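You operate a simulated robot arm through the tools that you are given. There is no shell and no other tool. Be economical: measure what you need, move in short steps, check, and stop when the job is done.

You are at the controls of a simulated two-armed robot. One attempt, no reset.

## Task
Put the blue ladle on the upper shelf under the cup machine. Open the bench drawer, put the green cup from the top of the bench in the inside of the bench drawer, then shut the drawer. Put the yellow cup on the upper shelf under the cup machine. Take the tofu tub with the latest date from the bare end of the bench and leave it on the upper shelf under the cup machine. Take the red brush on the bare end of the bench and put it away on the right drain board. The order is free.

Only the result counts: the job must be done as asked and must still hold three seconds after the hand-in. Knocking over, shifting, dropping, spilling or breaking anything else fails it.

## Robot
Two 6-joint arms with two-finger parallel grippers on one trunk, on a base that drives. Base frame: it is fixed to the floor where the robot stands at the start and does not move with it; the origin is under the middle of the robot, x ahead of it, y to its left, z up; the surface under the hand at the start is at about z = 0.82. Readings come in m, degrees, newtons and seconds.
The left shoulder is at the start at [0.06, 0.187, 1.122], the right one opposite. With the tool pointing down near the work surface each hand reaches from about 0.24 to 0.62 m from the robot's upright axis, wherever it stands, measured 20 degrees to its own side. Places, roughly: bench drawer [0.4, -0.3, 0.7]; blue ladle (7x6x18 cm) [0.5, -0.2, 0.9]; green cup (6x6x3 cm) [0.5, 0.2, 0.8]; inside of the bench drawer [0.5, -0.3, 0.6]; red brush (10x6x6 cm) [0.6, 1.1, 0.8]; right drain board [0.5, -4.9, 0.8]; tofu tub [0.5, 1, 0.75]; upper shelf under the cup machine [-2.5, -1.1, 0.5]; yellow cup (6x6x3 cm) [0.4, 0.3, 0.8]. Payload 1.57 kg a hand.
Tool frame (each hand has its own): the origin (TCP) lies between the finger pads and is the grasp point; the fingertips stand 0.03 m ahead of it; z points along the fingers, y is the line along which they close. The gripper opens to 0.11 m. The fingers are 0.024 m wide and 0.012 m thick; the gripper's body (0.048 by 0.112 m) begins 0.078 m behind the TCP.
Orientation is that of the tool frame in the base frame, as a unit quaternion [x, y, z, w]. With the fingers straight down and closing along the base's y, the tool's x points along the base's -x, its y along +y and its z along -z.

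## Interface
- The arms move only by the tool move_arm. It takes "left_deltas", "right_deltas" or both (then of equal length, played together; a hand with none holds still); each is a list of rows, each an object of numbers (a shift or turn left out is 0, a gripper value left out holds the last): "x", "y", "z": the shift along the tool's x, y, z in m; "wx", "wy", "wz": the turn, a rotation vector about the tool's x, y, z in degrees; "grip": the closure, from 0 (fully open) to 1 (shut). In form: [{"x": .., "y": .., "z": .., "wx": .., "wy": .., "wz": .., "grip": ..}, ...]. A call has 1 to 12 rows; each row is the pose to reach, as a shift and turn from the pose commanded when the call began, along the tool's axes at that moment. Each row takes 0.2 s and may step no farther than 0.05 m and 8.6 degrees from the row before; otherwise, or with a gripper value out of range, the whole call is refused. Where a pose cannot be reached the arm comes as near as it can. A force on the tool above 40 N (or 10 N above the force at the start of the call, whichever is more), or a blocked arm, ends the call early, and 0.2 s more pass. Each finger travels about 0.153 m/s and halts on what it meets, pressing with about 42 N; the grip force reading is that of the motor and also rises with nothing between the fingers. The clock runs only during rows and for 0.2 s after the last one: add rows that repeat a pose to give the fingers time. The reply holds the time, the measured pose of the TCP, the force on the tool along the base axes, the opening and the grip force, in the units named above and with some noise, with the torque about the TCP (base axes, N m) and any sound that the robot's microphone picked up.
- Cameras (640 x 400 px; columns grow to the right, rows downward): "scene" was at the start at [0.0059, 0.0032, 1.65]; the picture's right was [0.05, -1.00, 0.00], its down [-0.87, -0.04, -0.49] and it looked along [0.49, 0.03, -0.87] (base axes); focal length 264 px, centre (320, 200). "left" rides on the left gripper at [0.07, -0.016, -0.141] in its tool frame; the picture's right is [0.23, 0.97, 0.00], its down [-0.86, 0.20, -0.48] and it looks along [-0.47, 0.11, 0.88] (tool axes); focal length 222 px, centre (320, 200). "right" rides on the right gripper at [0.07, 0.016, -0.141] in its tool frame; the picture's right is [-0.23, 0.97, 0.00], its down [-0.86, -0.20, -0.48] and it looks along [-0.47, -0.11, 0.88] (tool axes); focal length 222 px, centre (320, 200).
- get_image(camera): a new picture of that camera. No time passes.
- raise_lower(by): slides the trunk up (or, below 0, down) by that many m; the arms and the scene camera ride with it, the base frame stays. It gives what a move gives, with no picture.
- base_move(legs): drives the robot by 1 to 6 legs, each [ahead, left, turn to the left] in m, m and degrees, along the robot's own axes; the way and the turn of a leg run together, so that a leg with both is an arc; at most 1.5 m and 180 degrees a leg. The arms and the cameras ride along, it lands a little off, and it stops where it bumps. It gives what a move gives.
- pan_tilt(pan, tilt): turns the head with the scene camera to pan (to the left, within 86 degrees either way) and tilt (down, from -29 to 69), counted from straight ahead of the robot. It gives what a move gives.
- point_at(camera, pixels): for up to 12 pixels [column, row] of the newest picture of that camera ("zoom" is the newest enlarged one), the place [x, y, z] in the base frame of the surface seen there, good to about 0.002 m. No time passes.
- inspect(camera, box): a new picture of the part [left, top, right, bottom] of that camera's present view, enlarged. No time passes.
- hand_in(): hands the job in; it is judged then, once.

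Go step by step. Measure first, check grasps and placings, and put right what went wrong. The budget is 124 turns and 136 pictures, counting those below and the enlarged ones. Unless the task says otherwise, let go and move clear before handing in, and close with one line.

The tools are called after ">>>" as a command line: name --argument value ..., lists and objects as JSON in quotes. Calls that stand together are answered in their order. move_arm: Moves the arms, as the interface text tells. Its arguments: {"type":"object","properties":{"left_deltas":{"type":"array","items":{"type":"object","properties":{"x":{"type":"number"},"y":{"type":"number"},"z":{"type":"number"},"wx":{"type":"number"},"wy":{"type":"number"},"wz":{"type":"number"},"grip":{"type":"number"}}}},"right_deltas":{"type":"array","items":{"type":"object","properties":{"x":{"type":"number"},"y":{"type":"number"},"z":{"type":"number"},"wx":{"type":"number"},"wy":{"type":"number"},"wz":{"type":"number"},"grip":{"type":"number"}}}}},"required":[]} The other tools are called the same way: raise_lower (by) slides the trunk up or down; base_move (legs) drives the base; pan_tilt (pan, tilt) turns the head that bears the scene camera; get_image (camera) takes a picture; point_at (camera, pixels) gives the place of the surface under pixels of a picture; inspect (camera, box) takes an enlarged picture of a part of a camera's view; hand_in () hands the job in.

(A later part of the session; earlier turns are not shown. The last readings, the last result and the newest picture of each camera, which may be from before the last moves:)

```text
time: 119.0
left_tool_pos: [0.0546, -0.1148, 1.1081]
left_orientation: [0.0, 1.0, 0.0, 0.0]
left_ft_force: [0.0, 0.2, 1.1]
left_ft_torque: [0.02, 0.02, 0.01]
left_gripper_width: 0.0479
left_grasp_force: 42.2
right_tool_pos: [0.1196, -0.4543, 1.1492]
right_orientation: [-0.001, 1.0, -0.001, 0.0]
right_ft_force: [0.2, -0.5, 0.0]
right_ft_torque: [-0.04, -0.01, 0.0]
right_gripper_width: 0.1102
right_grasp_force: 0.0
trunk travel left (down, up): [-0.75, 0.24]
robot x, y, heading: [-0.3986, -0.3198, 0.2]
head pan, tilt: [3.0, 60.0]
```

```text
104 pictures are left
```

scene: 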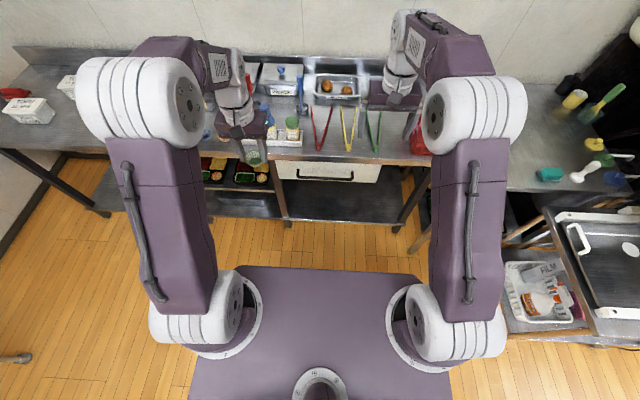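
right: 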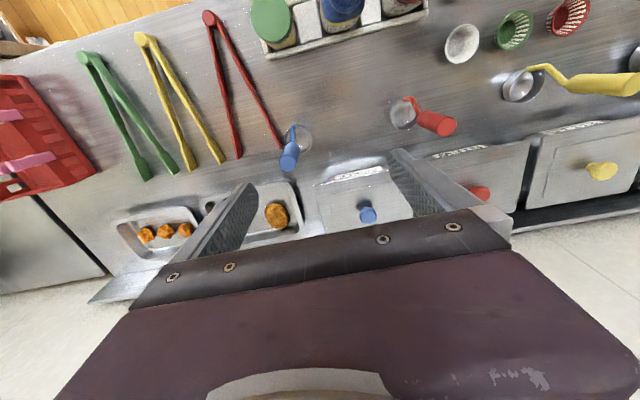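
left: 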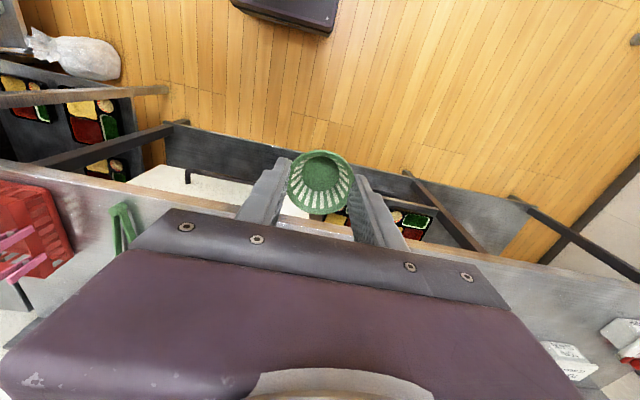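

The cup is still held, and the handle shows at (325,178). I'll measure handle and bench edge from a zoom.

>>> inspect --camera "scene" --box '[265, 145, 395, 225]'

```text
4.92 times, centred on (330, 185) of scene
```

zoom: 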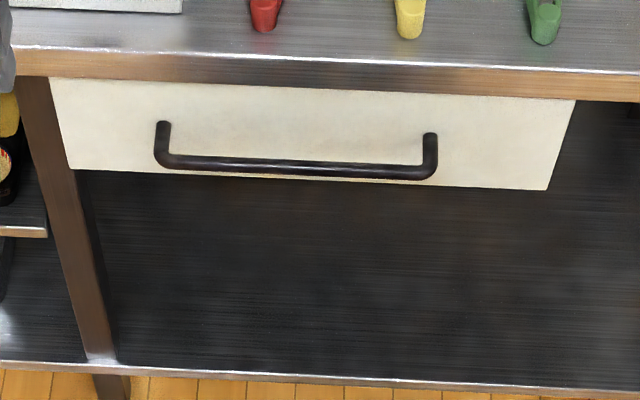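

>>> point_at --camera "zoom" --pixels '[[170, 160], [240, 165], [300, 168], [360, 170], [425, 172], [300, 183], [300, 110], [70, 160], [545, 185], [300, 58], [300, 80], [163, 125]]'

>>> raise_lower --by -0.28

```text
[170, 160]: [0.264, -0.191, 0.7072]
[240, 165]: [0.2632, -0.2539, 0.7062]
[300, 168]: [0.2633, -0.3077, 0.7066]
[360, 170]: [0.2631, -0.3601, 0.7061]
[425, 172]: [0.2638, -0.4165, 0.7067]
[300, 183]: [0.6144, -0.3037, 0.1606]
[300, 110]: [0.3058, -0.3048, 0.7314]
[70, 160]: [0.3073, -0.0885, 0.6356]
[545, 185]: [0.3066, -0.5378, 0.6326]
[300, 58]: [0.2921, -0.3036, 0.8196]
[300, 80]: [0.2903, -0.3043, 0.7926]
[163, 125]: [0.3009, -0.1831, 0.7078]
```

```text
time: 121.8
left_tool_pos: [0.0531, -0.1151, 0.8284]
left_orientation: [-0.001, 1.0, 0.001, 0.0]
left_ft_force: [-0.4, -0.2, 0.0]
left_ft_torque: [-0.02, 0.0, 0.04]
left_gripper_width: 0.0478
left_grasp_force: 42.0
right_tool_pos: [0.1189, -0.4556, 0.8673]
right_orientation: [-0.001, 1.0, 0.0, 0.0]
right_ft_force: [0.3, -0.1, 0.5]
right_ft_torque: [0.0, 0.03, 0.01]
right_gripper_width: 0.11
right_grasp_force: 0.0
trunk travel left (down, up): [-0.47, 0.52]
robot x, y, heading: [-0.3973, -0.3171, 0.2]
head pan, tilt: [3.0, 60.0]
```

The handle bar runs at x≈0.264, z≈0.703 from y=-0.19 to -0.42. I'll pitch the right hand level, pointing at the drawer, in front of the handle.

>>> move_arm --right_deltas '[{"x": 0.003, "y": 0.012, "z": 0.015, "wy": -8.2}, {"x": 0.005, "y": 0.024, "z": 0.03, "wy": -16.4}, {"x": 0.008, "y": 0.036, "z": 0.045, "wy": -24.6}, {"x": 0.01, "y": 0.048, "z": 0.06, "wy": -32.8}, {"x": 0.012, "y": 0.06, "z": 0.075, "wy": -41}, {"x": 0.014, "y": 0.072, "z": 0.09, "wy": -49.2}, {"x": 0.016, "y": 0.084, "z": 0.105, "wy": -57.4}, {"x": 0.018, "y": 0.095, "z": 0.12, "wy": -65.6}, {"x": 0.02, "y": 0.095, "z": 0.135, "wy": -73.8}, {"x": 0.02, "y": 0.095, "z": 0.15, "wy": -82}, {"x": 0.02, "y": 0.095, "z": 0.165, "wy": -90}, {"x": 0.02, "y": 0.095, "z": 0.165, "wy": -90}]'

```text
time: 124.4
left_tool_pos: [0.0517, -0.1146, 0.8293]
left_orientation: [0.0, 1.0, -0.001, 0.001]
left_ft_force: [0.2, 1.1, -0.3]
left_ft_torque: [0.01, -0.01, -0.03]
left_gripper_width: 0.0479
left_grasp_force: 42.5
right_tool_pos: [0.198, -0.2822, 0.7126]
right_orientation: [-0.002, 0.706, -0.004, 0.708]
right_ft_force: [0.0, 0.1, -0.8]
right_ft_torque: [0.0, 0.01, 0.04]
right_gripper_width: 0.11
right_grasp_force: 0.0
right hand out of reach, approached as far as the arm can: row 5, 7, 8, 9, 10, 11, 12
trunk travel left (down, up): [-0.47, 0.52]
robot x, y, heading: [-0.3953, -0.3171, -0.0]
head pan, tilt: [3.0, 60.0]
```

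The arm couldn't come so near the body and ended at (0.198,-0.282,0.713), pointing level. I'll now roll it 90° so the fingers close vertically.

>>> move_arm --right_deltas '[{"wz": -8.2}, {"wz": -16.4}, {"wz": -24.6}, {"wz": -32.8}, {"wz": -41}, {"wz": -49.2}, {"wz": -57.4}, {"wz": -65.6}, {"wz": -73.8}, {"wz": -82}, {"wz": -90}, {"wz": -90}]'

```text
time: 127.0
left_tool_pos: [0.0544, -0.1144, 0.8302]
left_orientation: [-0.001, 1.0, 0.001, 0.0]
left_ft_force: [0.3, -0.6, 0.0]
left_ft_torque: [0.0, 0.0, -0.01]
left_gripper_width: 0.048
left_grasp_force: 42.5
right_tool_pos: [0.197, -0.2815, 0.7124]
right_orientation: [0.501, -0.5, 0.5, -0.499]
right_ft_force: [-0.1, -0.4, 0.0]
right_ft_torque: [0.01, 0.01, 0.01]
right_gripper_width: 0.1102
right_grasp_force: 0.0
trunk travel left (down, up): [-0.47, 0.52]
robot x, y, heading: [-0.3951, -0.3165, 0.0]
head pan, tilt: [3.0, 60.0]
```

The fingers now close vertically. I'll move onto the bar (TCP to 0.262,-0.33,0.703) half open and close.

>>> move_arm --right_deltas '[{"x": 0.024, "y": 0.0095, "grip": 0.4}, {"x": 0.048, "y": 0.0095, "grip": 0.45}, {"x": 0.048, "y": 0.0095, "z": 0.03}, {"x": 0.048, "y": 0.0095, "z": 0.065}, {"x": 0.048, "y": 0.0095, "z": 0.065, "grip": 0.8}, {"x": 0.048, "y": 0.0095, "z": 0.065, "grip": 1.0}, {"x": 0.048, "y": 0.0095, "z": 0.065}, {"x": 0.048, "y": 0.0095, "z": 0.065}]'

>>> get_image --camera "right"

```text
time: 128.8
left_tool_pos: [0.0551, -0.1143, 0.8274]
left_orientation: [0.0, 1.0, 0.0, -0.001]
left_ft_force: [-0.1, 0.0, 0.3]
left_ft_torque: [-0.04, -0.01, -0.02]
left_gripper_width: 0.0478
left_grasp_force: 42.2
right_tool_pos: [0.2636, -0.3303, 0.6992]
right_orientation: [0.502, -0.501, 0.499, -0.499]
right_ft_force: [-1.8, 0.6, -13.2]
right_ft_torque: [0.09, 0.04, 0.58]
right_gripper_width: 0.0137
right_grasp_force: 30.7
trunk travel left (down, up): [-0.47, 0.52]
robot x, y, heading: [-0.3966, -0.3217, 0.0]
head pan, tilt: [3.0, 60.0]
```

```text
102 pictures are left
```

right: 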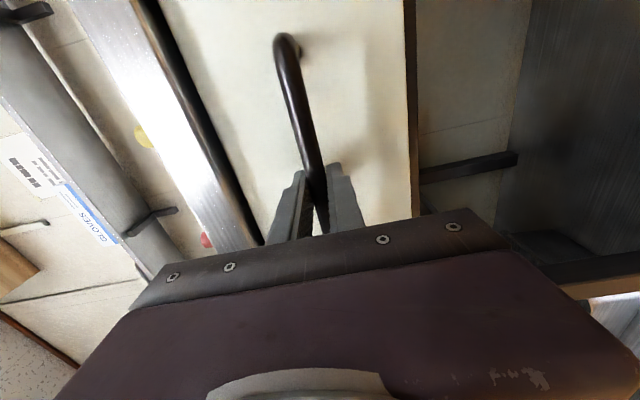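

The bar is gripped. I'll pull the drawer open by driving back 0.22 m, and check how far ahead my own base reaches (plate at (320,275)).

>>> base_move --legs '[[-0.22, 0, 0]]'

>>> get_image --camera "scene"

>>> point_at --camera "scene" --pixels '[[320, 280], [320, 300], [320, 170], [280, 190], [260, 175], [400, 180]]'

```text
time: 130.5
left_tool_pos: [-0.1648, -0.1141, 0.827]
left_orientation: [-0.001, 1.0, 0.0, -0.001]
left_ft_force: [0.7, 0.1, -1.2]
left_ft_torque: [-0.02, -0.01, -0.01]
left_gripper_width: 0.0478
left_grasp_force: 41.6
right_tool_pos: [0.0449, -0.33, 0.7]
right_orientation: [0.502, -0.501, 0.499, -0.498]
right_ft_force: [0.4, 1.0, -20.3]
right_ft_torque: [0.1, 0.06, 0.2]
right_gripper_width: 0.0139
right_grasp_force: 30.4
trunk travel left (down, up): [-0.47, 0.52]
robot x, y, heading: [-0.617, -0.321, 0.0]
head pan, tilt: [3.0, 60.0]
```

```text
101 pictures are left
```

scene: 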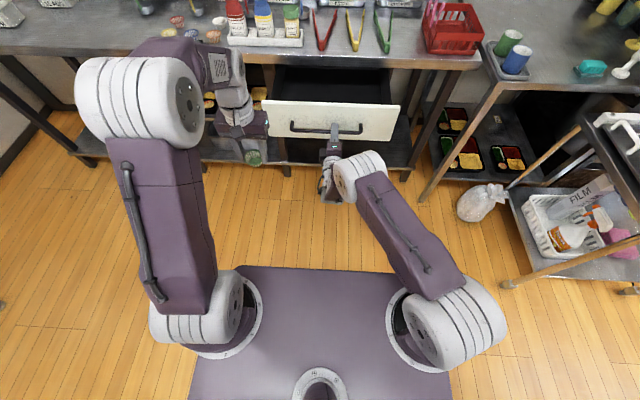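

```text
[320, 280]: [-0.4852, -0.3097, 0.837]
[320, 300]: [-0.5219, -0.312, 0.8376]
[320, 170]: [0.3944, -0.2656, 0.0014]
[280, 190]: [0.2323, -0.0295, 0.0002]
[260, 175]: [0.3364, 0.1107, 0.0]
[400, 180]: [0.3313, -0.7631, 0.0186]
```

The drawer is open about 0.22 m and the grip held. I'll open the right fingers, back off a little, and lift the right hand clear.

>>> move_arm --right_deltas '[{"grip": 0.6}, {"grip": 0.4}, {"grip": 0.4}]'

>>> base_move --legs '[[-0.07, 0, 0]]'

>>> move_arm --right_deltas '[{"y": -0.045}, {"y": -0.09}, {"y": -0.135}, {"y": -0.18}, {"y": -0.22}, {"y": -0.25}, {"y": -0.25}]'

>>> get_image --camera "scene"

```text
time: 131.3
left_tool_pos: [-0.1674, -0.1139, 0.829]
left_orientation: [-0.001, 1.0, 0.0, 0.0]
left_ft_force: [-0.4, -0.1, -0.7]
left_ft_torque: [-0.05, 0.01, 0.0]
left_gripper_width: 0.048
left_grasp_force: 41.8
right_tool_pos: [0.0413, -0.3307, 0.7021]
right_orientation: [0.501, -0.5, 0.498, -0.5]
right_ft_force: [0.7, 0.0, 0.1]
right_ft_torque: [-0.01, 0.0, 0.01]
right_gripper_width: 0.0663
right_grasp_force: 0.0
trunk travel left (down, up): [-0.47, 0.52]
robot x, y, heading: [-0.6167, -0.3178, 0.0]
head pan, tilt: [3.0, 60.0]
```

```text
time: 132.3
left_tool_pos: [-0.2378, -0.1152, 0.8293]
left_orientation: [0.0, 1.0, 0.001, 0.001]
left_ft_force: [-0.6, -0.2, 0.7]
left_ft_torque: [-0.02, -0.02, 0.01]
left_gripper_width: 0.0479
left_grasp_force: 42.4
right_tool_pos: [-0.0281, -0.3319, 0.7012]
right_orientation: [0.501, -0.5, 0.5, -0.499]
right_ft_force: [-0.8, -0.6, 1.1]
right_ft_torque: [-0.03, -0.01, 0.0]
right_gripper_width: 0.066
right_grasp_force: 0.0
trunk travel left (down, up): [-0.47, 0.52]
robot x, y, heading: [-0.685, -0.3207, -0.1]
head pan, tilt: [3.0, 60.0]
```

```text
time: 133.9
left_tool_pos: [-0.2363, -0.1144, 0.8276]
left_orientation: [-0.001, 1.0, 0.0, 0.0]
left_ft_force: [0.0, 0.5, 0.3]
left_ft_torque: [0.03, 0.03, 0.03]
left_gripper_width: 0.0476
left_grasp_force: 42.1
right_tool_pos: [-0.0276, -0.3301, 0.9498]
right_orientation: [-0.501, 0.501, -0.498, 0.5]
right_ft_force: [-0.3, 0.0, -0.1]
right_ft_torque: [0.02, 0.01, -0.02]
right_gripper_width: 0.0658
right_grasp_force: 0.1
trunk travel left (down, up): [-0.47, 0.52]
robot x, y, heading: [-0.6874, -0.3211, 0.3]
head pan, tilt: [3.0, 60.0]
```

```text
100 pictures are left
```

scene: 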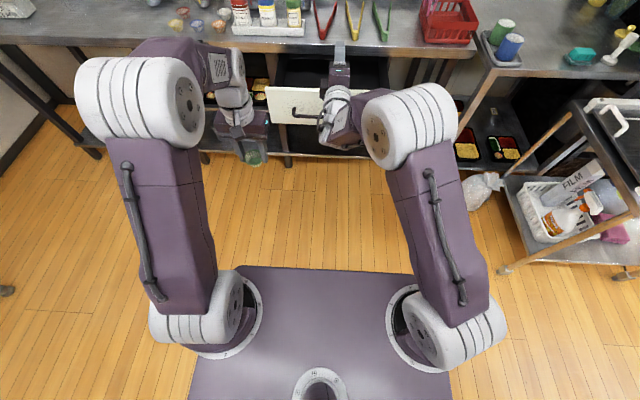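

The right arm hides the drawer, so I'll move it aside, raise the trunk 8 cm for clearance, and drive forward 0.3 m to bring the cup over the drawer.

>>> move_arm --right_deltas '[{"x": 0.045}, {"x": 0.09}, {"x": 0.135}, {"x": 0.18}, {"x": 0.2}]'

>>> raise_lower --by 0.08

>>> base_move --legs '[[0.3, 0, 0]]'

>>> get_image --camera "scene"

>>> get_image --camera "left"

```text
time: 135.1
left_tool_pos: [-0.237, -0.1134, 0.8279]
left_orientation: [-0.001, 1.0, 0.0, 0.0]
left_ft_force: [-0.3, 0.0, 0.0]
left_ft_torque: [0.01, 0.01, -0.05]
left_gripper_width: 0.0477
left_grasp_force: 41.7
right_tool_pos: [-0.027, -0.4556, 0.9611]
right_orientation: [-0.488, 0.517, -0.511, 0.483]
right_ft_force: [0.2, -0.2, -0.3]
right_ft_torque: [0.0, 0.02, 0.01]
right_gripper_width: 0.0658
right_grasp_force: 0.1
right hand out of reach, approached as far as the arm can: row 3, 4, 5
trunk travel left (down, up): [-0.47, 0.52]
robot x, y, heading: [-0.6894, -0.3199, -0.1]
head pan, tilt: [3.0, 60.0]
```

```text
time: 136.3
left_tool_pos: [-0.2369, -0.1152, 0.9073]
left_orientation: [-0.001, 1.0, 0.001, 0.0]
left_ft_force: [-0.2, -0.1, 0.1]
left_ft_torque: [0.01, -0.01, 0.02]
left_gripper_width: 0.0477
left_grasp_force: 42.4
right_tool_pos: [-0.0263, -0.4569, 1.0417]
right_orientation: [-0.489, 0.517, -0.511, 0.482]
right_ft_force: [0.1, 0.5, -0.6]
right_ft_torque: [0.02, 0.0, 0.0]
right_gripper_width: 0.0661
right_grasp_force: 0.0
trunk travel left (down, up): [-0.55, 0.44]
robot x, y, heading: [-0.6885, -0.3183, 0.1]
head pan, tilt: [3.0, 60.0]
```

```text
time: 138.3
left_tool_pos: [0.0663, -0.117, 0.9082]
left_orientation: [0.002, 1.0, 0.0, 0.0]
left_ft_force: [-0.2, 0.3, 0.0]
left_ft_torque: [0.0, 0.01, 0.03]
left_gripper_width: 0.0478
left_grasp_force: 42.1
right_tool_pos: [0.2745, -0.4588, 1.0408]
right_orientation: [-0.488, 0.518, -0.511, 0.482]
right_ft_force: [-0.4, 0.3, -0.8]
right_ft_torque: [-0.02, 0.03, -0.04]
right_gripper_width: 0.066
right_grasp_force: 0.1
trunk travel left (down, up): [-0.55, 0.44]
robot x, y, heading: [-0.3842, -0.3199, -0.3]
head pan, tilt: [3.0, 60.0]
```

```text
99 pictures are left
```

scene: 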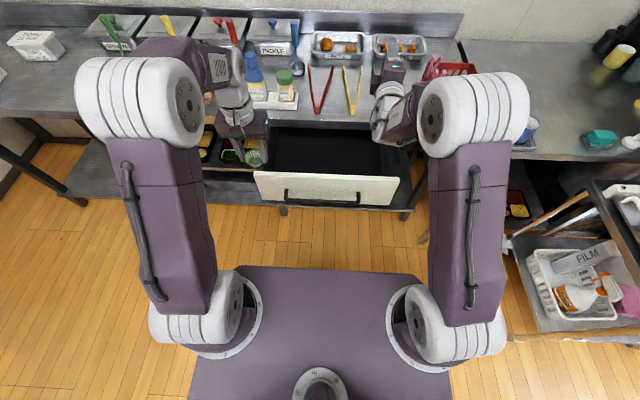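

```text
98 pictures are left
```

left: 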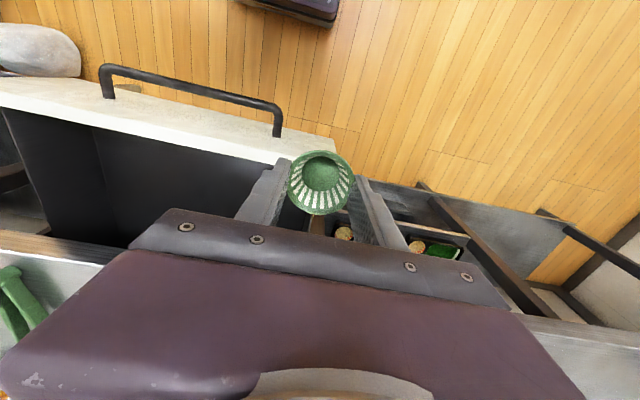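

The empty open drawer shows at (325,150). I'll measure its front top, floor, and sides.

>>> point_at --camera "scene" --pixels '[[325, 176], [325, 165], [325, 150], [290, 150], [360, 150], [275, 140], [325, 125], [385, 150], [320, 190]]'

>>> point_at --camera "left" --pixels '[[200, 180], [150, 190], [240, 165], [60, 240], [120, 150], [85, 250]]'

```text
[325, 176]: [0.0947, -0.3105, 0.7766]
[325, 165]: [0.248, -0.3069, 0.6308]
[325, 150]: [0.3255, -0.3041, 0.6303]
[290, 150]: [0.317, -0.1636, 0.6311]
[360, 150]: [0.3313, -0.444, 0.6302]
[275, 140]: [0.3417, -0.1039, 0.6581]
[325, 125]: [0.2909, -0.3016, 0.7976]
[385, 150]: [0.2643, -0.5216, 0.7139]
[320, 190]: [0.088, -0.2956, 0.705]
```

```text
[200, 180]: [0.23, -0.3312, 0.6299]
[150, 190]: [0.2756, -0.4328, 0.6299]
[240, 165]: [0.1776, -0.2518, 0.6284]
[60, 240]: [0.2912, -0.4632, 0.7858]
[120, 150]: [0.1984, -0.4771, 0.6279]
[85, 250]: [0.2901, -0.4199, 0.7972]
```

The drawer floor is at z≈0.630. I'll move the cup over (0.19,-0.22) and lower it to TCP z≈0.669.

>>> move_arm --left_deltas '[{"x": -0.031, "y": -0.026}, {"x": -0.062, "y": -0.052}, {"x": -0.093, "y": -0.078}, {"x": -0.124, "y": -0.103}, {"x": -0.124, "y": -0.103, "z": 0.045}, {"x": -0.124, "y": -0.103, "z": 0.09}, {"x": -0.124, "y": -0.103, "z": 0.135}, {"x": -0.124, "y": -0.103, "z": 0.175}, {"x": -0.124, "y": -0.103, "z": 0.205}, {"x": -0.124, "y": -0.103, "z": 0.225}, {"x": -0.124, "y": -0.103, "z": 0.237}, {"x": -0.124, "y": -0.103, "z": 0.237}]'

>>> get_image --camera "left"

```text
time: 140.9
left_tool_pos: [0.1896, -0.2207, 0.6709]
left_orientation: [0.001, 1.0, 0.0, 0.0]
left_ft_force: [-0.4, 0.8, 0.4]
left_ft_torque: [0.03, -0.01, -0.02]
left_gripper_width: 0.0476
left_grasp_force: 42.1
right_tool_pos: [0.2751, -0.4597, 1.0426]
right_orientation: [-0.488, 0.518, -0.512, 0.482]
right_ft_force: [-0.8, -0.2, -0.3]
right_ft_torque: [-0.03, -0.01, 0.01]
right_gripper_width: 0.066
right_grasp_force: 0.1
trunk travel left (down, up): [-0.55, 0.44]
robot x, y, heading: [-0.3858, -0.317, -0.0]
head pan, tilt: [3.0, 60.0]
```

```text
97 pictures are left
```

left: 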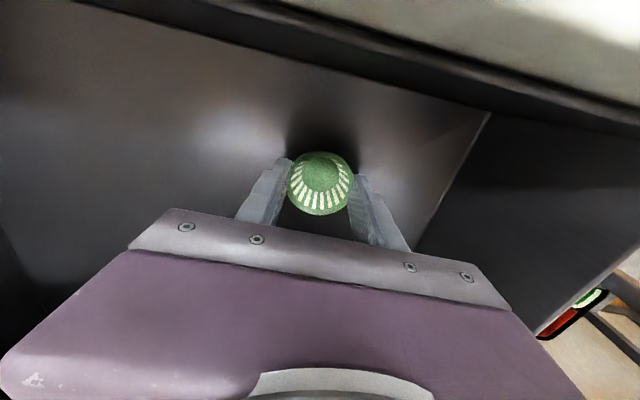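

About 3 mm of height remains. I'll lower a touch, open and lift out.

>>> move_arm --left_deltas '[{"z": 0.003}, {"z": 0.003}, {"z": 0.003, "grip": 0.45}, {"z": 0.003, "grip": 0.38}, {"z": 0.003, "grip": 0.38}, {"z": -0.02}, {"z": -0.065}, {"z": -0.11}, {"z": -0.155}, {"z": -0.2}, {"z": -0.235}, {"z": -0.235}]'

>>> get_image --camera "left"

```text
time: 143.5
left_tool_pos: [0.1869, -0.219, 0.9054]
left_orientation: [0.002, 1.0, 0.0, 0.001]
left_ft_force: [-0.2, -0.5, 0.8]
left_ft_torque: [0.0, -0.03, 0.04]
left_gripper_width: 0.0682
left_grasp_force: 0.2
right_tool_pos: [0.2736, -0.4594, 1.042]
right_orientation: [-0.488, 0.518, -0.512, 0.482]
right_ft_force: [-0.4, 0.4, 0.3]
right_ft_torque: [0.0, -0.01, -0.03]
right_gripper_width: 0.0663
right_grasp_force: 0.0
trunk travel left (down, up): [-0.55, 0.44]
robot x, y, heading: [-0.3856, -0.3212, -0.2]
head pan, tilt: [3.0, 60.0]
```

```text
96 pictures are left
```

left: 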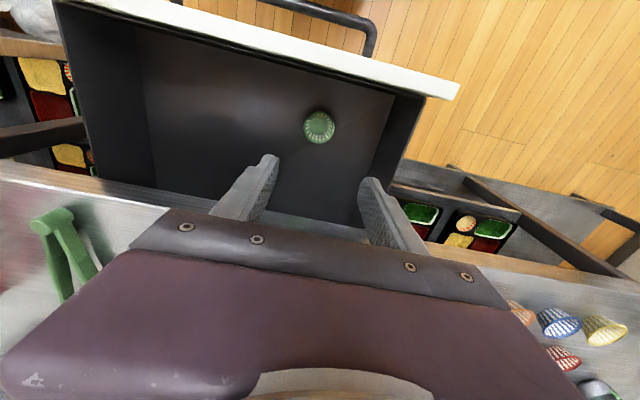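

The green cup stands upright in the drawer at (319,127). I'll back off, bring the closed right hand in front of the drawer face, and push it shut.

>>> base_move --legs '[[-0.26, 0, 0.2]]'

>>> raise_lower --by -0.08

>>> move_arm --right_deltas '[{"x": -0.03, "y": 0.03, "grip": 0.7}, {"x": -0.06, "y": 0.06, "grip": 1.0}, {"x": -0.09, "y": 0.09}, {"x": -0.12, "y": 0.12}, {"x": -0.13, "y": 0.165}, {"x": -0.13, "y": 0.2}, {"x": -0.13, "y": 0.225}, {"x": -0.13, "y": 0.225}]'

>>> get_image --camera "scene"

>>> get_image --camera "right"

```text
time: 145.4
left_tool_pos: [-0.0712, -0.2183, 0.9068]
left_orientation: [0.001, 1.0, 0.0, 0.0]
left_ft_force: [-0.1, 0.0, -0.7]
left_ft_torque: [-0.01, 0.01, -0.01]
left_gripper_width: 0.0681
left_grasp_force: 0.1
right_tool_pos: [0.0155, -0.4592, 1.0426]
right_orientation: [-0.488, 0.517, -0.511, 0.483]
right_ft_force: [-0.1, 0.2, 0.9]
right_ft_torque: [0.0, 0.02, 0.0]
right_gripper_width: 0.066
right_grasp_force: 0.0
trunk travel left (down, up): [-0.55, 0.44]
robot x, y, heading: [-0.6432, -0.3218, -0.0]
head pan, tilt: [3.0, 60.0]
```

```text
time: 146.5
left_tool_pos: [-0.0708, -0.2176, 0.8261]
left_orientation: [0.003, 1.0, 0.0, 0.0]
left_ft_force: [-0.2, -0.9, 0.3]
left_ft_torque: [0.0, -0.01, -0.01]
left_gripper_width: 0.068
left_grasp_force: 0.0
right_tool_pos: [0.0172, -0.4592, 0.9628]
right_orientation: [-0.488, 0.517, -0.512, 0.482]
right_ft_force: [0.4, -0.1, 0.2]
right_ft_torque: [0.03, 0.01, 0.03]
right_gripper_width: 0.0658
right_grasp_force: 0.0
trunk travel left (down, up): [-0.47, 0.52]
robot x, y, heading: [-0.6431, -0.3165, -0.1]
head pan, tilt: [3.0, 60.0]
```

```text
time: 148.3
left_tool_pos: [-0.071, -0.2176, 0.8251]
left_orientation: [0.002, 1.0, -0.001, 0.0]
left_ft_force: [-1.8, -0.6, 0.2]
left_ft_torque: [0.0, 0.0, -0.01]
left_gripper_width: 0.0684
left_grasp_force: 0.1
right_tool_pos: [0.0229, -0.3306, 0.7364]
right_orientation: [-0.488, 0.518, -0.512, 0.482]
right_ft_force: [0.0, 1.1, 0.5]
right_ft_torque: [-0.03, 0.0, -0.01]
right_gripper_width: 0.0
right_grasp_force: 22.0
trunk travel left (down, up): [-0.47, 0.52]
robot x, y, heading: [-0.6452, -0.3153, -0.1]
head pan, tilt: [3.0, 60.0]
```

```text
95 pictures are left
```

scene: 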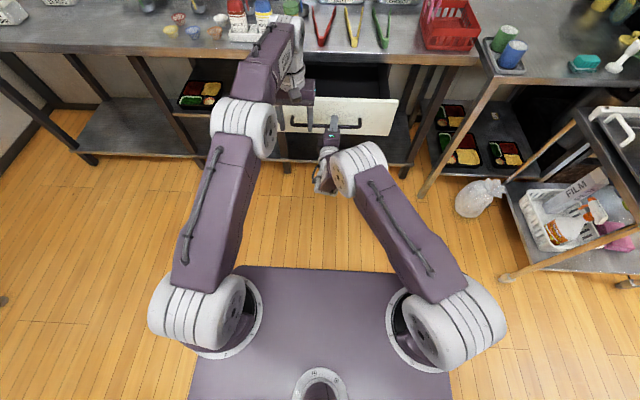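

```text
94 pictures are left
```

right: 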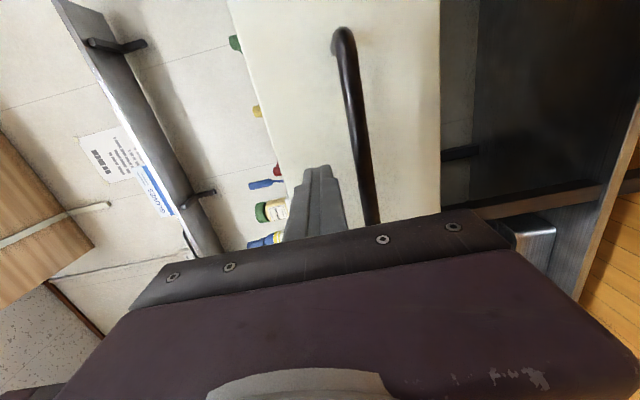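

The closed fingertips are just above the bar in front of the panel. I'll drive forward 0.25 m to push the drawer home.

>>> base_move --legs '[[0.245, 0, 0]]'

>>> get_image --camera "scene"

>>> point_at --camera "scene" --pixels '[[345, 160], [380, 178], [380, 165], [370, 170]]'

```text
time: 150.1
left_tool_pos: [0.1777, -0.221, 0.8245]
left_orientation: [0.003, 1.0, 0.0, -0.001]
left_ft_force: [0.5, -0.1, -0.6]
left_ft_torque: [-0.04, 0.02, 0.0]
left_gripper_width: 0.0682
left_grasp_force: 0.0
right_tool_pos: [0.2704, -0.3326, 0.7343]
right_orientation: [-0.488, 0.518, -0.512, 0.48]
right_ft_force: [0.3, 0.0, -0.6]
right_ft_torque: [0.02, -0.05, 0.0]
right_gripper_width: 0.0
right_grasp_force: 21.1
trunk travel left (down, up): [-0.47, 0.52]
robot x, y, heading: [-0.3995, -0.3183, -0.5]
head pan, tilt: [3.0, 60.0]
```

```text
93 pictures are left
```

scene: 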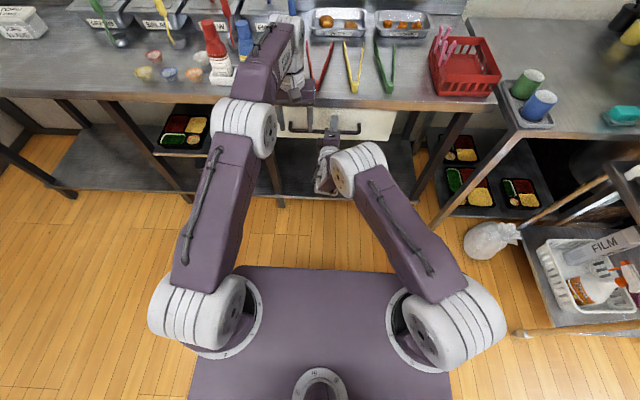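

```text
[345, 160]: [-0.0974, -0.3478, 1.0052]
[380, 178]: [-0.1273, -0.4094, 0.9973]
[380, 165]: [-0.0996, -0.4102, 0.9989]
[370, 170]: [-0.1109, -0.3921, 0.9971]
```

The tips are at x≈0.300 and the panel was at 0.306 when shut. I'll press on a little with the arm until it resists.

>>> move_arm --right_deltas '[{"z": 0.004}, {"z": 0.008}, {"z": 0.011}, {"z": 0.014}, {"z": 0.014}]'

>>> point_at --camera "scene" --pixels '[[300, 118], [295, 122], [370, 128], [385, 115], [360, 132]]'

```text
time: 151.1
left_tool_pos: [0.171, -0.2227, 0.8286]
left_orientation: [0.004, 1.0, 0.001, 0.002]
left_ft_force: [0.9, 0.5, -0.4]
left_ft_torque: [-0.03, 0.0, -0.04]
left_gripper_width: 0.0683
left_grasp_force: 0.1
right_tool_pos: [0.2773, -0.3337, 0.7367]
right_orientation: [-0.488, 0.519, -0.512, 0.48]
right_ft_force: [-23.1, -1.9, 8.1]
right_ft_torque: [0.04, -0.3, 0.16]
right_gripper_width: 0.0
right_grasp_force: 21.4
trunk travel left (down, up): [-0.47, 0.52]
robot x, y, heading: [-0.3985, -0.322, -0.4]
head pan, tilt: [3.0, 60.0]
stopped in row 4 (right hand): the force on the tool passed its limit at 45 N (the readings are from after the stop); the commanded pose is now the measured one
```

```text
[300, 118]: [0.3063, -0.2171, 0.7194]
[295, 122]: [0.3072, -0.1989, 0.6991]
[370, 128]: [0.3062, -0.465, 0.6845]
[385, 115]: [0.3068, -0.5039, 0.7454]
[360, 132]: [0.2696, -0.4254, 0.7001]
```

The drawer is shut (panel at x=0.306). I'll back off, raise the trunk, and roll the right hand back so it closes sideways for the ladle handle.

>>> base_move --legs '[[-0.15, 0, 0.4]]'

>>> raise_lower --by 0.25

>>> move_arm --right_deltas '[{"wz": 8.2, "grip": 0.6}, {"wz": 16.4, "grip": 0.3}, {"wz": 24.6}, {"wz": 32.8}, {"wz": 41}, {"wz": 49.2}, {"wz": 57.4}, {"wz": 65.6}, {"wz": 73.8}, {"wz": 82}, {"wz": 88}, {"wz": 88}]'

>>> inspect --camera "scene" --box '[220, 0, 380, 100]'

```text
time: 152.5
left_tool_pos: [0.0215, -0.2169, 0.8276]
left_orientation: [0.0, 1.0, 0.0, 0.002]
left_ft_force: [0.2, 0.0, 0.5]
left_ft_torque: [0.01, -0.06, -0.04]
left_gripper_width: 0.0681
left_grasp_force: 0.1
right_tool_pos: [0.1263, -0.3296, 0.7331]
right_orientation: [-0.491, 0.518, -0.51, 0.481]
right_ft_force: [-0.2, 0.0, 0.2]
right_ft_torque: [0.01, 0.01, -0.04]
right_gripper_width: 0.0001
right_grasp_force: 21.6
trunk travel left (down, up): [-0.47, 0.52]
robot x, y, heading: [-0.548, -0.3206, 0.1]
head pan, tilt: [3.0, 60.0]
```

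```text
time: 155.1
left_tool_pos: [0.0219, -0.2179, 1.0769]
left_orientation: [0.0, 1.0, 0.0, 0.0]
left_ft_force: [0.2, 0.0, 0.6]
left_ft_torque: [-0.02, 0.02, -0.01]
left_gripper_width: 0.0684
left_grasp_force: 0.0
right_tool_pos: [0.1267, -0.3276, 0.983]
right_orientation: [-0.492, 0.518, -0.509, 0.48]
right_ft_force: [0.1, -0.6, 0.4]
right_ft_torque: [-0.01, -0.03, 0.0]
right_gripper_width: 0.0
right_grasp_force: 21.7
trunk travel left (down, up): [-0.72, 0.27]
robot x, y, heading: [-0.5518, -0.3226, 0.0]
head pan, tilt: [3.0, 60.0]
```

```text
time: 157.7
left_tool_pos: [0.0225, -0.218, 1.0754]
left_orientation: [0.0, 1.0, 0.001, 0.0]
left_ft_force: [-0.3, -0.8, 0.5]
left_ft_torque: [0.03, -0.01, -0.04]
left_gripper_width: 0.0683
left_grasp_force: 0.1
right_tool_pos: [0.1268, -0.3285, 0.9827]
right_orientation: [0.007, 0.714, -0.033, 0.699]
right_ft_force: [-0.2, -0.7, -0.1]
right_ft_torque: [-0.02, -0.02, 0.03]
right_gripper_width: 0.077
right_grasp_force: 0.0
trunk travel left (down, up): [-0.72, 0.27]
robot x, y, heading: [-0.5515, -0.3204, 0.1]
head pan, tilt: [3.0, 60.0]
```

```text
4.00 times, centred on (300, 50) of scene
```

zoom: 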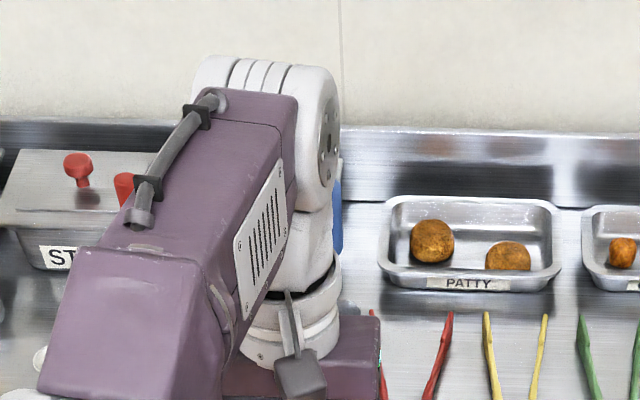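

The right hand is level again. I'll spread both hands apart (right to -0.18, left to +0.24 of my axis) and then approach the bench to look at the ladle.

>>> move_arm --right_deltas '[{"y": -0.04}, {"y": -0.08}, {"y": -0.12}, {"y": -0.16}, {"y": -0.175}]' --left_deltas '[{"y": 0.035}, {"y": 0.07}, {"y": 0.105}, {"y": 0.14, "x": 0.03}, {"y": 0.16, "x": 0.07}]'

>>> base_move --legs '[[0, 0.32, 0], [0.2, 0, 0]]'

>>> get_image --camera "scene"

>>> get_image --camera "right"

```text
time: 158.9
left_tool_pos: [-0.0484, -0.0584, 1.0771]
left_orientation: [-0.001, 1.0, 0.0, 0.001]
left_ft_force: [-0.6, -0.2, 1.1]
left_ft_torque: [-0.01, -0.03, 0.01]
left_gripper_width: 0.0679
left_grasp_force: 0.1
right_tool_pos: [0.1261, -0.4624, 0.9911]
right_orientation: [0.012, 0.715, -0.053, 0.697]
right_ft_force: [-0.3, 0.6, -0.4]
right_ft_torque: [-0.02, 0.02, -0.01]
right_gripper_width: 0.0772
right_grasp_force: 0.1
right hand out of reach, approached as far as the arm can: row 3, 4, 5
trunk travel left (down, up): [-0.72, 0.27]
robot x, y, heading: [-0.5508, -0.3201, 0.1]
head pan, tilt: [3.0, 60.0]
```

```text
time: 162.2
left_tool_pos: [0.1513, 0.2623, 1.0763]
left_orientation: [0.001, 1.0, 0.0, 0.0]
left_ft_force: [-0.5, 0.6, -0.2]
left_ft_torque: [0.01, -0.01, 0.02]
left_gripper_width: 0.0682
left_grasp_force: 0.0
right_tool_pos: [0.325, -0.1403, 0.9905]
right_orientation: [0.012, 0.715, -0.053, 0.697]
right_ft_force: [0.0, -0.3, 0.3]
right_ft_torque: [0.0, -0.02, -0.02]
right_gripper_width: 0.077
right_grasp_force: 0.1
trunk travel left (down, up): [-0.72, 0.27]
robot x, y, heading: [-0.352, -0.0005, -0.1]
head pan, tilt: [3.0, 60.0]
```

```text
91 pictures are left
```

scene: 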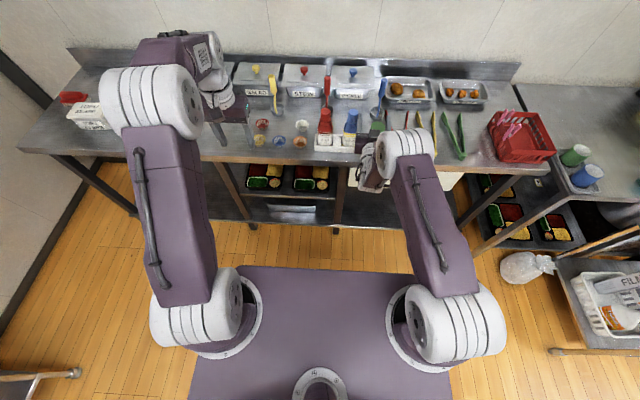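

```text
90 pictures are left
```

right: 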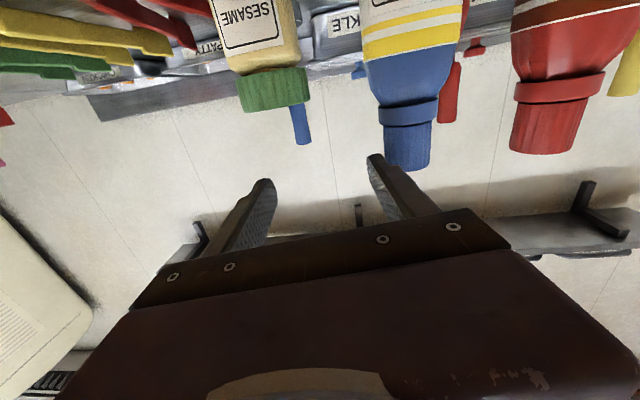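

Bottles stand between me and the ladle: mayo cap (407,150) and sesame (275,90) in the right view. I'll measure their heights.

>>> point_at --camera "right" --pixels '[[407, 165], [275, 108], [302, 140], [300, 115], [545, 148], [450, 118]]'

>>> inspect --camera "scene" --box '[300, 60, 460, 170]'

```text
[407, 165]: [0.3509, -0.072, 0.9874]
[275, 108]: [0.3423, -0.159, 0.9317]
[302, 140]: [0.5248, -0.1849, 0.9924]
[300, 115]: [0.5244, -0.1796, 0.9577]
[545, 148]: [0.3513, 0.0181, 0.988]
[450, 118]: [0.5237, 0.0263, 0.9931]
```

```text
3.64 times, centred on (380, 115) of scene
```

zoom: 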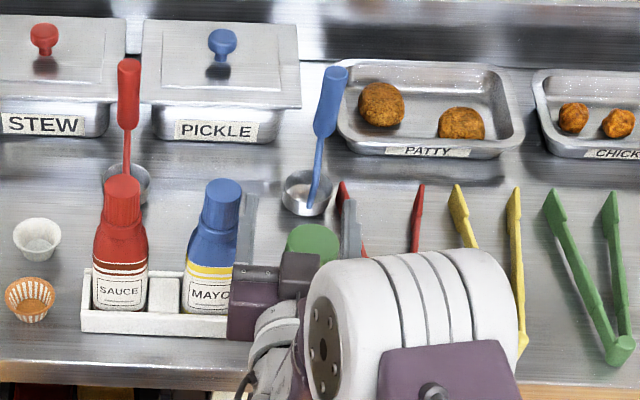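

Mayo top z 0.988 (y≥-0.10 side) and sesame top z 0.932; a hand pitched about 50° clears both. I'll pitch the right hand, away from the bottles, and straighten its yaw.

>>> move_arm --right_deltas '[{"x": -0.02, "y": -0.01, "z": -0.015, "wx": -1.3, "wy": 8, "wz": 0.3}, {"x": -0.04, "y": -0.02, "z": -0.03, "wx": -2.6, "wy": 16, "wz": 0.6}, {"x": -0.06, "y": -0.03, "z": -0.05, "wx": -3.9, "wy": 24, "wz": 0.9}, {"x": -0.06, "y": -0.04, "z": -0.07, "wx": -5.2, "wy": 32, "wz": 1.2}, {"x": -0.06, "y": -0.045, "z": -0.07, "wx": -6.5, "wy": 40, "wz": 1.55}, {"x": -0.06, "y": -0.045, "z": -0.07, "wx": -6.5, "wy": 40, "wz": 1.55}]'

```text
time: 163.6
left_tool_pos: [0.1512, 0.2612, 1.0761]
left_orientation: [0.0, 1.0, 0.0, 0.0]
left_ft_force: [-1.3, 0.1, 0.0]
left_ft_torque: [-0.01, 0.03, 0.0]
left_gripper_width: 0.0682
left_grasp_force: 0.1
right_tool_pos: [0.2506, -0.1526, 1.051]
right_orientation: [0.002, 0.912, -0.001, 0.409]
right_ft_force: [-0.1, -0.3, -0.2]
right_ft_torque: [0.02, 0.0, 0.03]
right_gripper_width: 0.0767
right_grasp_force: 0.1
right hand out of reach, approached as far as the arm can: row 1, 2, 3, 4, 5, 6
trunk travel left (down, up): [-0.72, 0.27]
robot x, y, heading: [-0.3494, -0.0004, -0.1]
head pan, tilt: [3.0, 60.0]
```

The hand is pitched 48°, at y≈-0.153. I'll drive forward 0.2 m and line it up on the handle axis (y=-0.184).

>>> base_move --legs '[[0.2, 0, 0]]'

>>> move_arm --right_deltas '[{"y": -0.016}, {"y": -0.032}, {"y": -0.032}]'

>>> get_image --camera "right"

>>> inspect --camera "scene" --box '[280, 60, 480, 200]'

```text
time: 165.2
left_tool_pos: [0.3551, 0.2589, 1.0762]
left_orientation: [0.002, 1.0, 0.001, 0.001]
left_ft_force: [-0.4, -0.2, 0.3]
left_ft_torque: [-0.04, -0.04, -0.01]
left_gripper_width: 0.0681
left_grasp_force: 0.1
right_tool_pos: [0.4528, -0.1546, 1.0506]
right_orientation: [0.003, 0.912, -0.002, 0.41]
right_ft_force: [0.2, -0.2, 0.0]
right_ft_torque: [0.03, 0.0, 0.04]
right_gripper_width: 0.0771
right_grasp_force: 0.1
trunk travel left (down, up): [-0.72, 0.27]
robot x, y, heading: [-0.149, 0.0023, -0.1]
head pan, tilt: [3.0, 60.0]
```

```text
time: 166.0
left_tool_pos: [0.3571, 0.2593, 1.0743]
left_orientation: [0.002, 1.0, 0.0, 0.0]
left_ft_force: [-0.4, 0.8, -0.3]
left_ft_torque: [-0.01, -0.01, -0.02]
left_gripper_width: 0.0679
left_grasp_force: 0.0
right_tool_pos: [0.454, -0.1618, 1.0511]
right_orientation: [0.005, 0.913, -0.006, 0.408]
right_ft_force: [0.3, 0.1, -0.2]
right_ft_torque: [-0.03, 0.01, 0.02]
right_gripper_width: 0.0768
right_grasp_force: 0.1
right hand out of reach, approached as far as the arm can: row 1, 2, 3
trunk travel left (down, up): [-0.72, 0.27]
robot x, y, heading: [-0.148, -0.0003, -0.1]
head pan, tilt: [3.0, 60.0]
```

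```text
88 pictures are left
```

right: 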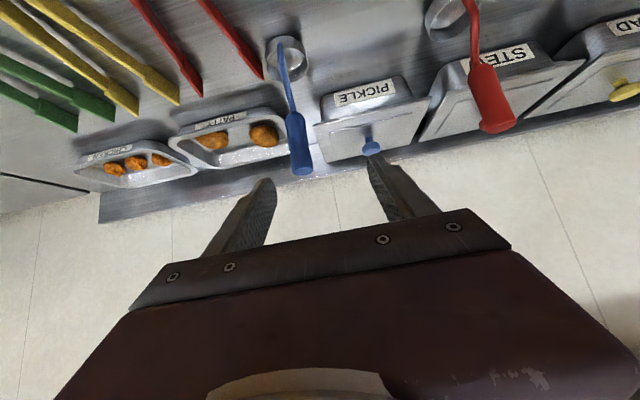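

```text
2.86 times, centred on (380, 130) of scene
```

zoom: 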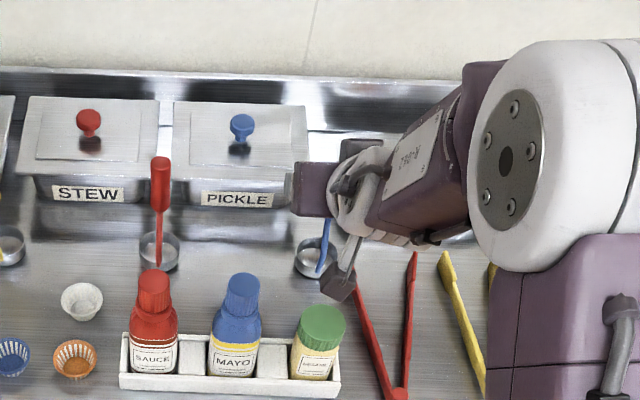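

The arm won't go farther right, so I'll shift the base right by 22 mm and then advance along the tool axis toward the handle, with a check halfway.

>>> base_move --legs '[[0, -0.022, 0]]'

>>> move_arm --right_deltas '[{"x": 0.005, "z": 0.02}, {"x": 0.01, "z": 0.045}, {"x": 0.0146, "z": 0.065}, {"x": 0.0146, "z": 0.065}]'

>>> get_image --camera "right"

```text
time: 166.8
left_tool_pos: [0.356, 0.2428, 1.0747]
left_orientation: [0.001, 1.0, -0.002, 0.0]
left_ft_force: [-0.3, 0.2, 0.0]
left_ft_torque: [-0.08, -0.02, -0.01]
left_gripper_width: 0.0684
left_grasp_force: 0.0
right_tool_pos: [0.454, -0.1787, 1.0508]
right_orientation: [0.004, 0.913, -0.007, 0.408]
right_ft_force: [-0.1, 1.0, -0.2]
right_ft_torque: [-0.06, 0.04, -0.03]
right_gripper_width: 0.0768
right_grasp_force: 0.2
trunk travel left (down, up): [-0.72, 0.27]
robot x, y, heading: [-0.1468, -0.0216, -0.3]
head pan, tilt: [3.0, 60.0]
```

```text
time: 167.8
left_tool_pos: [0.3571, 0.2386, 1.0746]
left_orientation: [0.001, 1.0, 0.0, 0.0]
left_ft_force: [-0.1, 0.3, 0.0]
left_ft_torque: [-0.04, 0.03, -0.01]
left_gripper_width: 0.0682
left_grasp_force: 0.0
right_tool_pos: [0.4917, -0.1801, 0.997]
right_orientation: [0.006, 0.913, -0.008, 0.407]
right_ft_force: [0.5, -0.1, -0.2]
right_ft_torque: [0.02, 0.01, -0.02]
right_gripper_width: 0.077
right_grasp_force: 0.0
trunk travel left (down, up): [-0.72, 0.27]
robot x, y, heading: [-0.1485, -0.0225, -0.3]
head pan, tilt: [3.0, 60.0]
```

```text
86 pictures are left
```

right: 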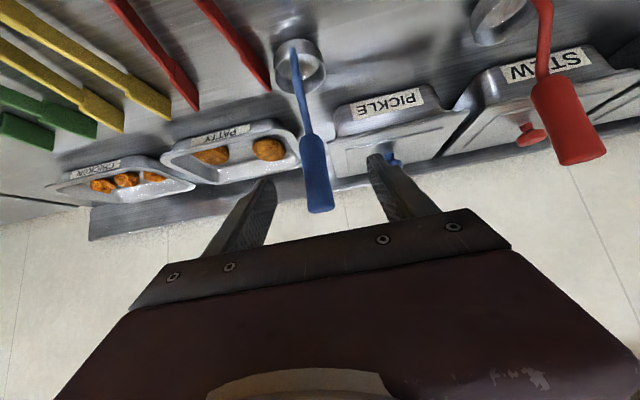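

The blue handle is centred between the fingers at (315,175). I'll advance 5 cm and close.

>>> move_arm --right_deltas '[{"z": 0.025}, {"z": 0.05}, {"z": 0.05, "grip": 0.55}, {"z": 0.05, "grip": 0.75}, {"z": 0.05, "grip": 0.85}, {"z": 0.05, "grip": 0.85}, {"z": 0.05}]'

>>> get_image --camera "right"

```text
time: 169.4
left_tool_pos: [0.3556, 0.2387, 1.0762]
left_orientation: [0.0, 1.0, -0.001, 0.0]
left_ft_force: [-0.1, 0.7, 0.8]
left_ft_torque: [-0.01, -0.01, 0.01]
left_gripper_width: 0.0679
left_grasp_force: 0.0
right_tool_pos: [0.5294, -0.1806, 0.963]
right_orientation: [0.005, 0.913, -0.005, 0.408]
right_ft_force: [0.0, 0.4, 0.6]
right_ft_torque: [0.1, -0.03, 0.04]
right_gripper_width: 0.023
right_grasp_force: 35.8
trunk travel left (down, up): [-0.72, 0.27]
robot x, y, heading: [-0.1533, -0.0206, -0.3]
head pan, tilt: [3.0, 60.0]
```

```text
85 pictures are left
```

right: 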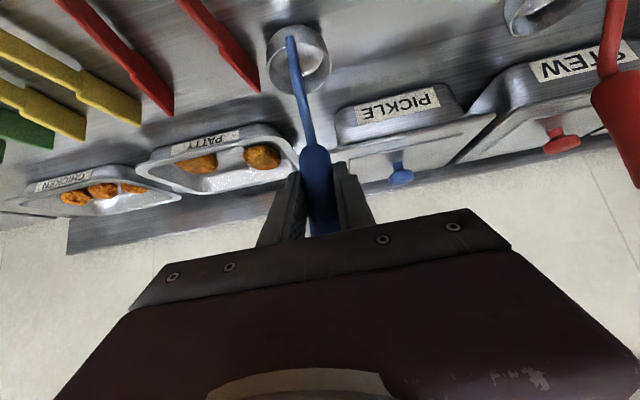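

The ladle is gripped at 0.023 m opening, TCP z 0.963. I'll lift it 17 cm while pitching the left hand 45° and moving it over the yellow cup.

>>> move_arm --right_deltas '[{"x": -0.022, "z": -0.02}, {"x": -0.045, "z": -0.04}, {"x": -0.075, "z": -0.066}, {"x": -0.1, "z": -0.089}, {"x": -0.127, "z": -0.113}, {"x": -0.127, "z": -0.113}]' --left_deltas '[{"y": 0.01, "wy": -8}, {"y": 0.02, "wy": -16}, {"y": 0.03, "wy": -24}, {"y": 0.04, "wy": -32}, {"y": 0.049, "wy": -40, "x": 0.005}, {"y": 0.049, "wy": -45, "x": 0.006}]'

>>> get_image --camera "right"

>>> get_image --camera "left"

```text
time: 170.8
left_tool_pos: [0.3513, 0.2865, 1.0749]
left_orientation: [0.003, 0.924, -0.001, 0.381]
left_ft_force: [0.3, 1.7, 0.4]
left_ft_torque: [-0.04, 0.02, -0.06]
left_gripper_width: 0.0683
left_grasp_force: 0.2
left hand out of reach, approached as far as the arm can: row 5
right_tool_pos: [0.5285, -0.1819, 1.1343]
right_orientation: [0.004, 0.913, -0.005, 0.408]
right_ft_force: [0.0, 0.1, -1.2]
right_ft_torque: [-0.05, 0.01, -0.01]
right_gripper_width: 0.0229
right_grasp_force: 34.9
right hand out of reach, approached as far as the arm can: row 4
trunk travel left (down, up): [-0.72, 0.27]
robot x, y, heading: [-0.1489, -0.0207, -0.2]
head pan, tilt: [3.0, 60.0]
```

```text
84 pictures are left
```

right: 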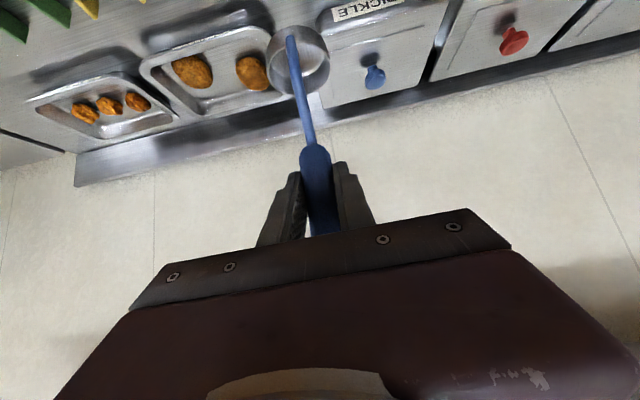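

```text
83 pictures are left
```

left: 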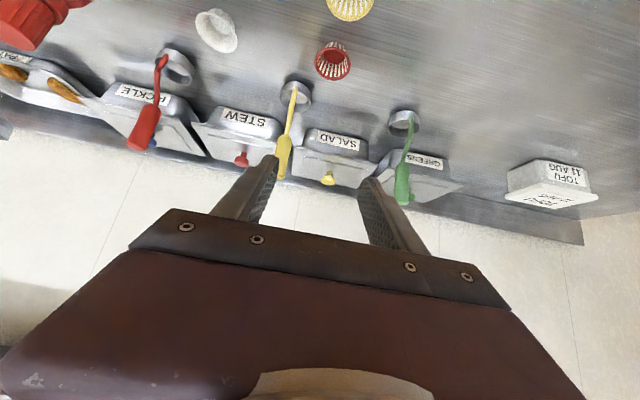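

The ladle hangs safely. I'll lower the left hand to z≈0.90 above the yellow cup and check alignment.

>>> move_arm --left_deltas '[{"x": 0.03, "z": 0.03}, {"x": 0.06, "z": 0.06}, {"x": 0.09, "z": 0.09}, {"x": 0.115, "z": 0.115}, {"x": 0.1237, "z": 0.1237}, {"x": 0.1237, "z": 0.1237}]'

>>> get_image --camera "left"

```text
time: 172.2
left_tool_pos: [0.37, 0.302, 0.9132]
left_orientation: [0.0, 0.925, -0.009, 0.379]
left_ft_force: [-1.4, -0.1, -0.2]
left_ft_torque: [0.03, -0.01, 0.02]
left_gripper_width: 0.0681
left_grasp_force: 0.0
left hand out of reach, approached as far as the arm can: row 3, 4, 5, 6
right_tool_pos: [0.5292, -0.1838, 1.1338]
right_orientation: [0.005, 0.913, -0.005, 0.408]
right_ft_force: [-0.1, 0.2, -0.8]
right_ft_torque: [0.0, -0.02, -0.02]
right_gripper_width: 0.0233
right_grasp_force: 36.2
trunk travel left (down, up): [-0.72, 0.27]
robot x, y, heading: [-0.1488, -0.0196, -0.5]
head pan, tilt: [3.0, 60.0]
```

```text
82 pictures are left
```

left: 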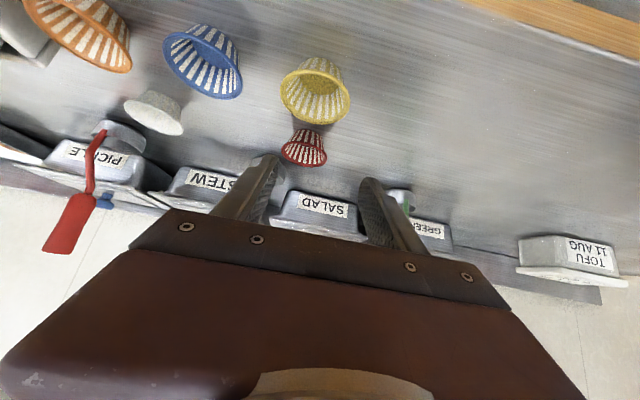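

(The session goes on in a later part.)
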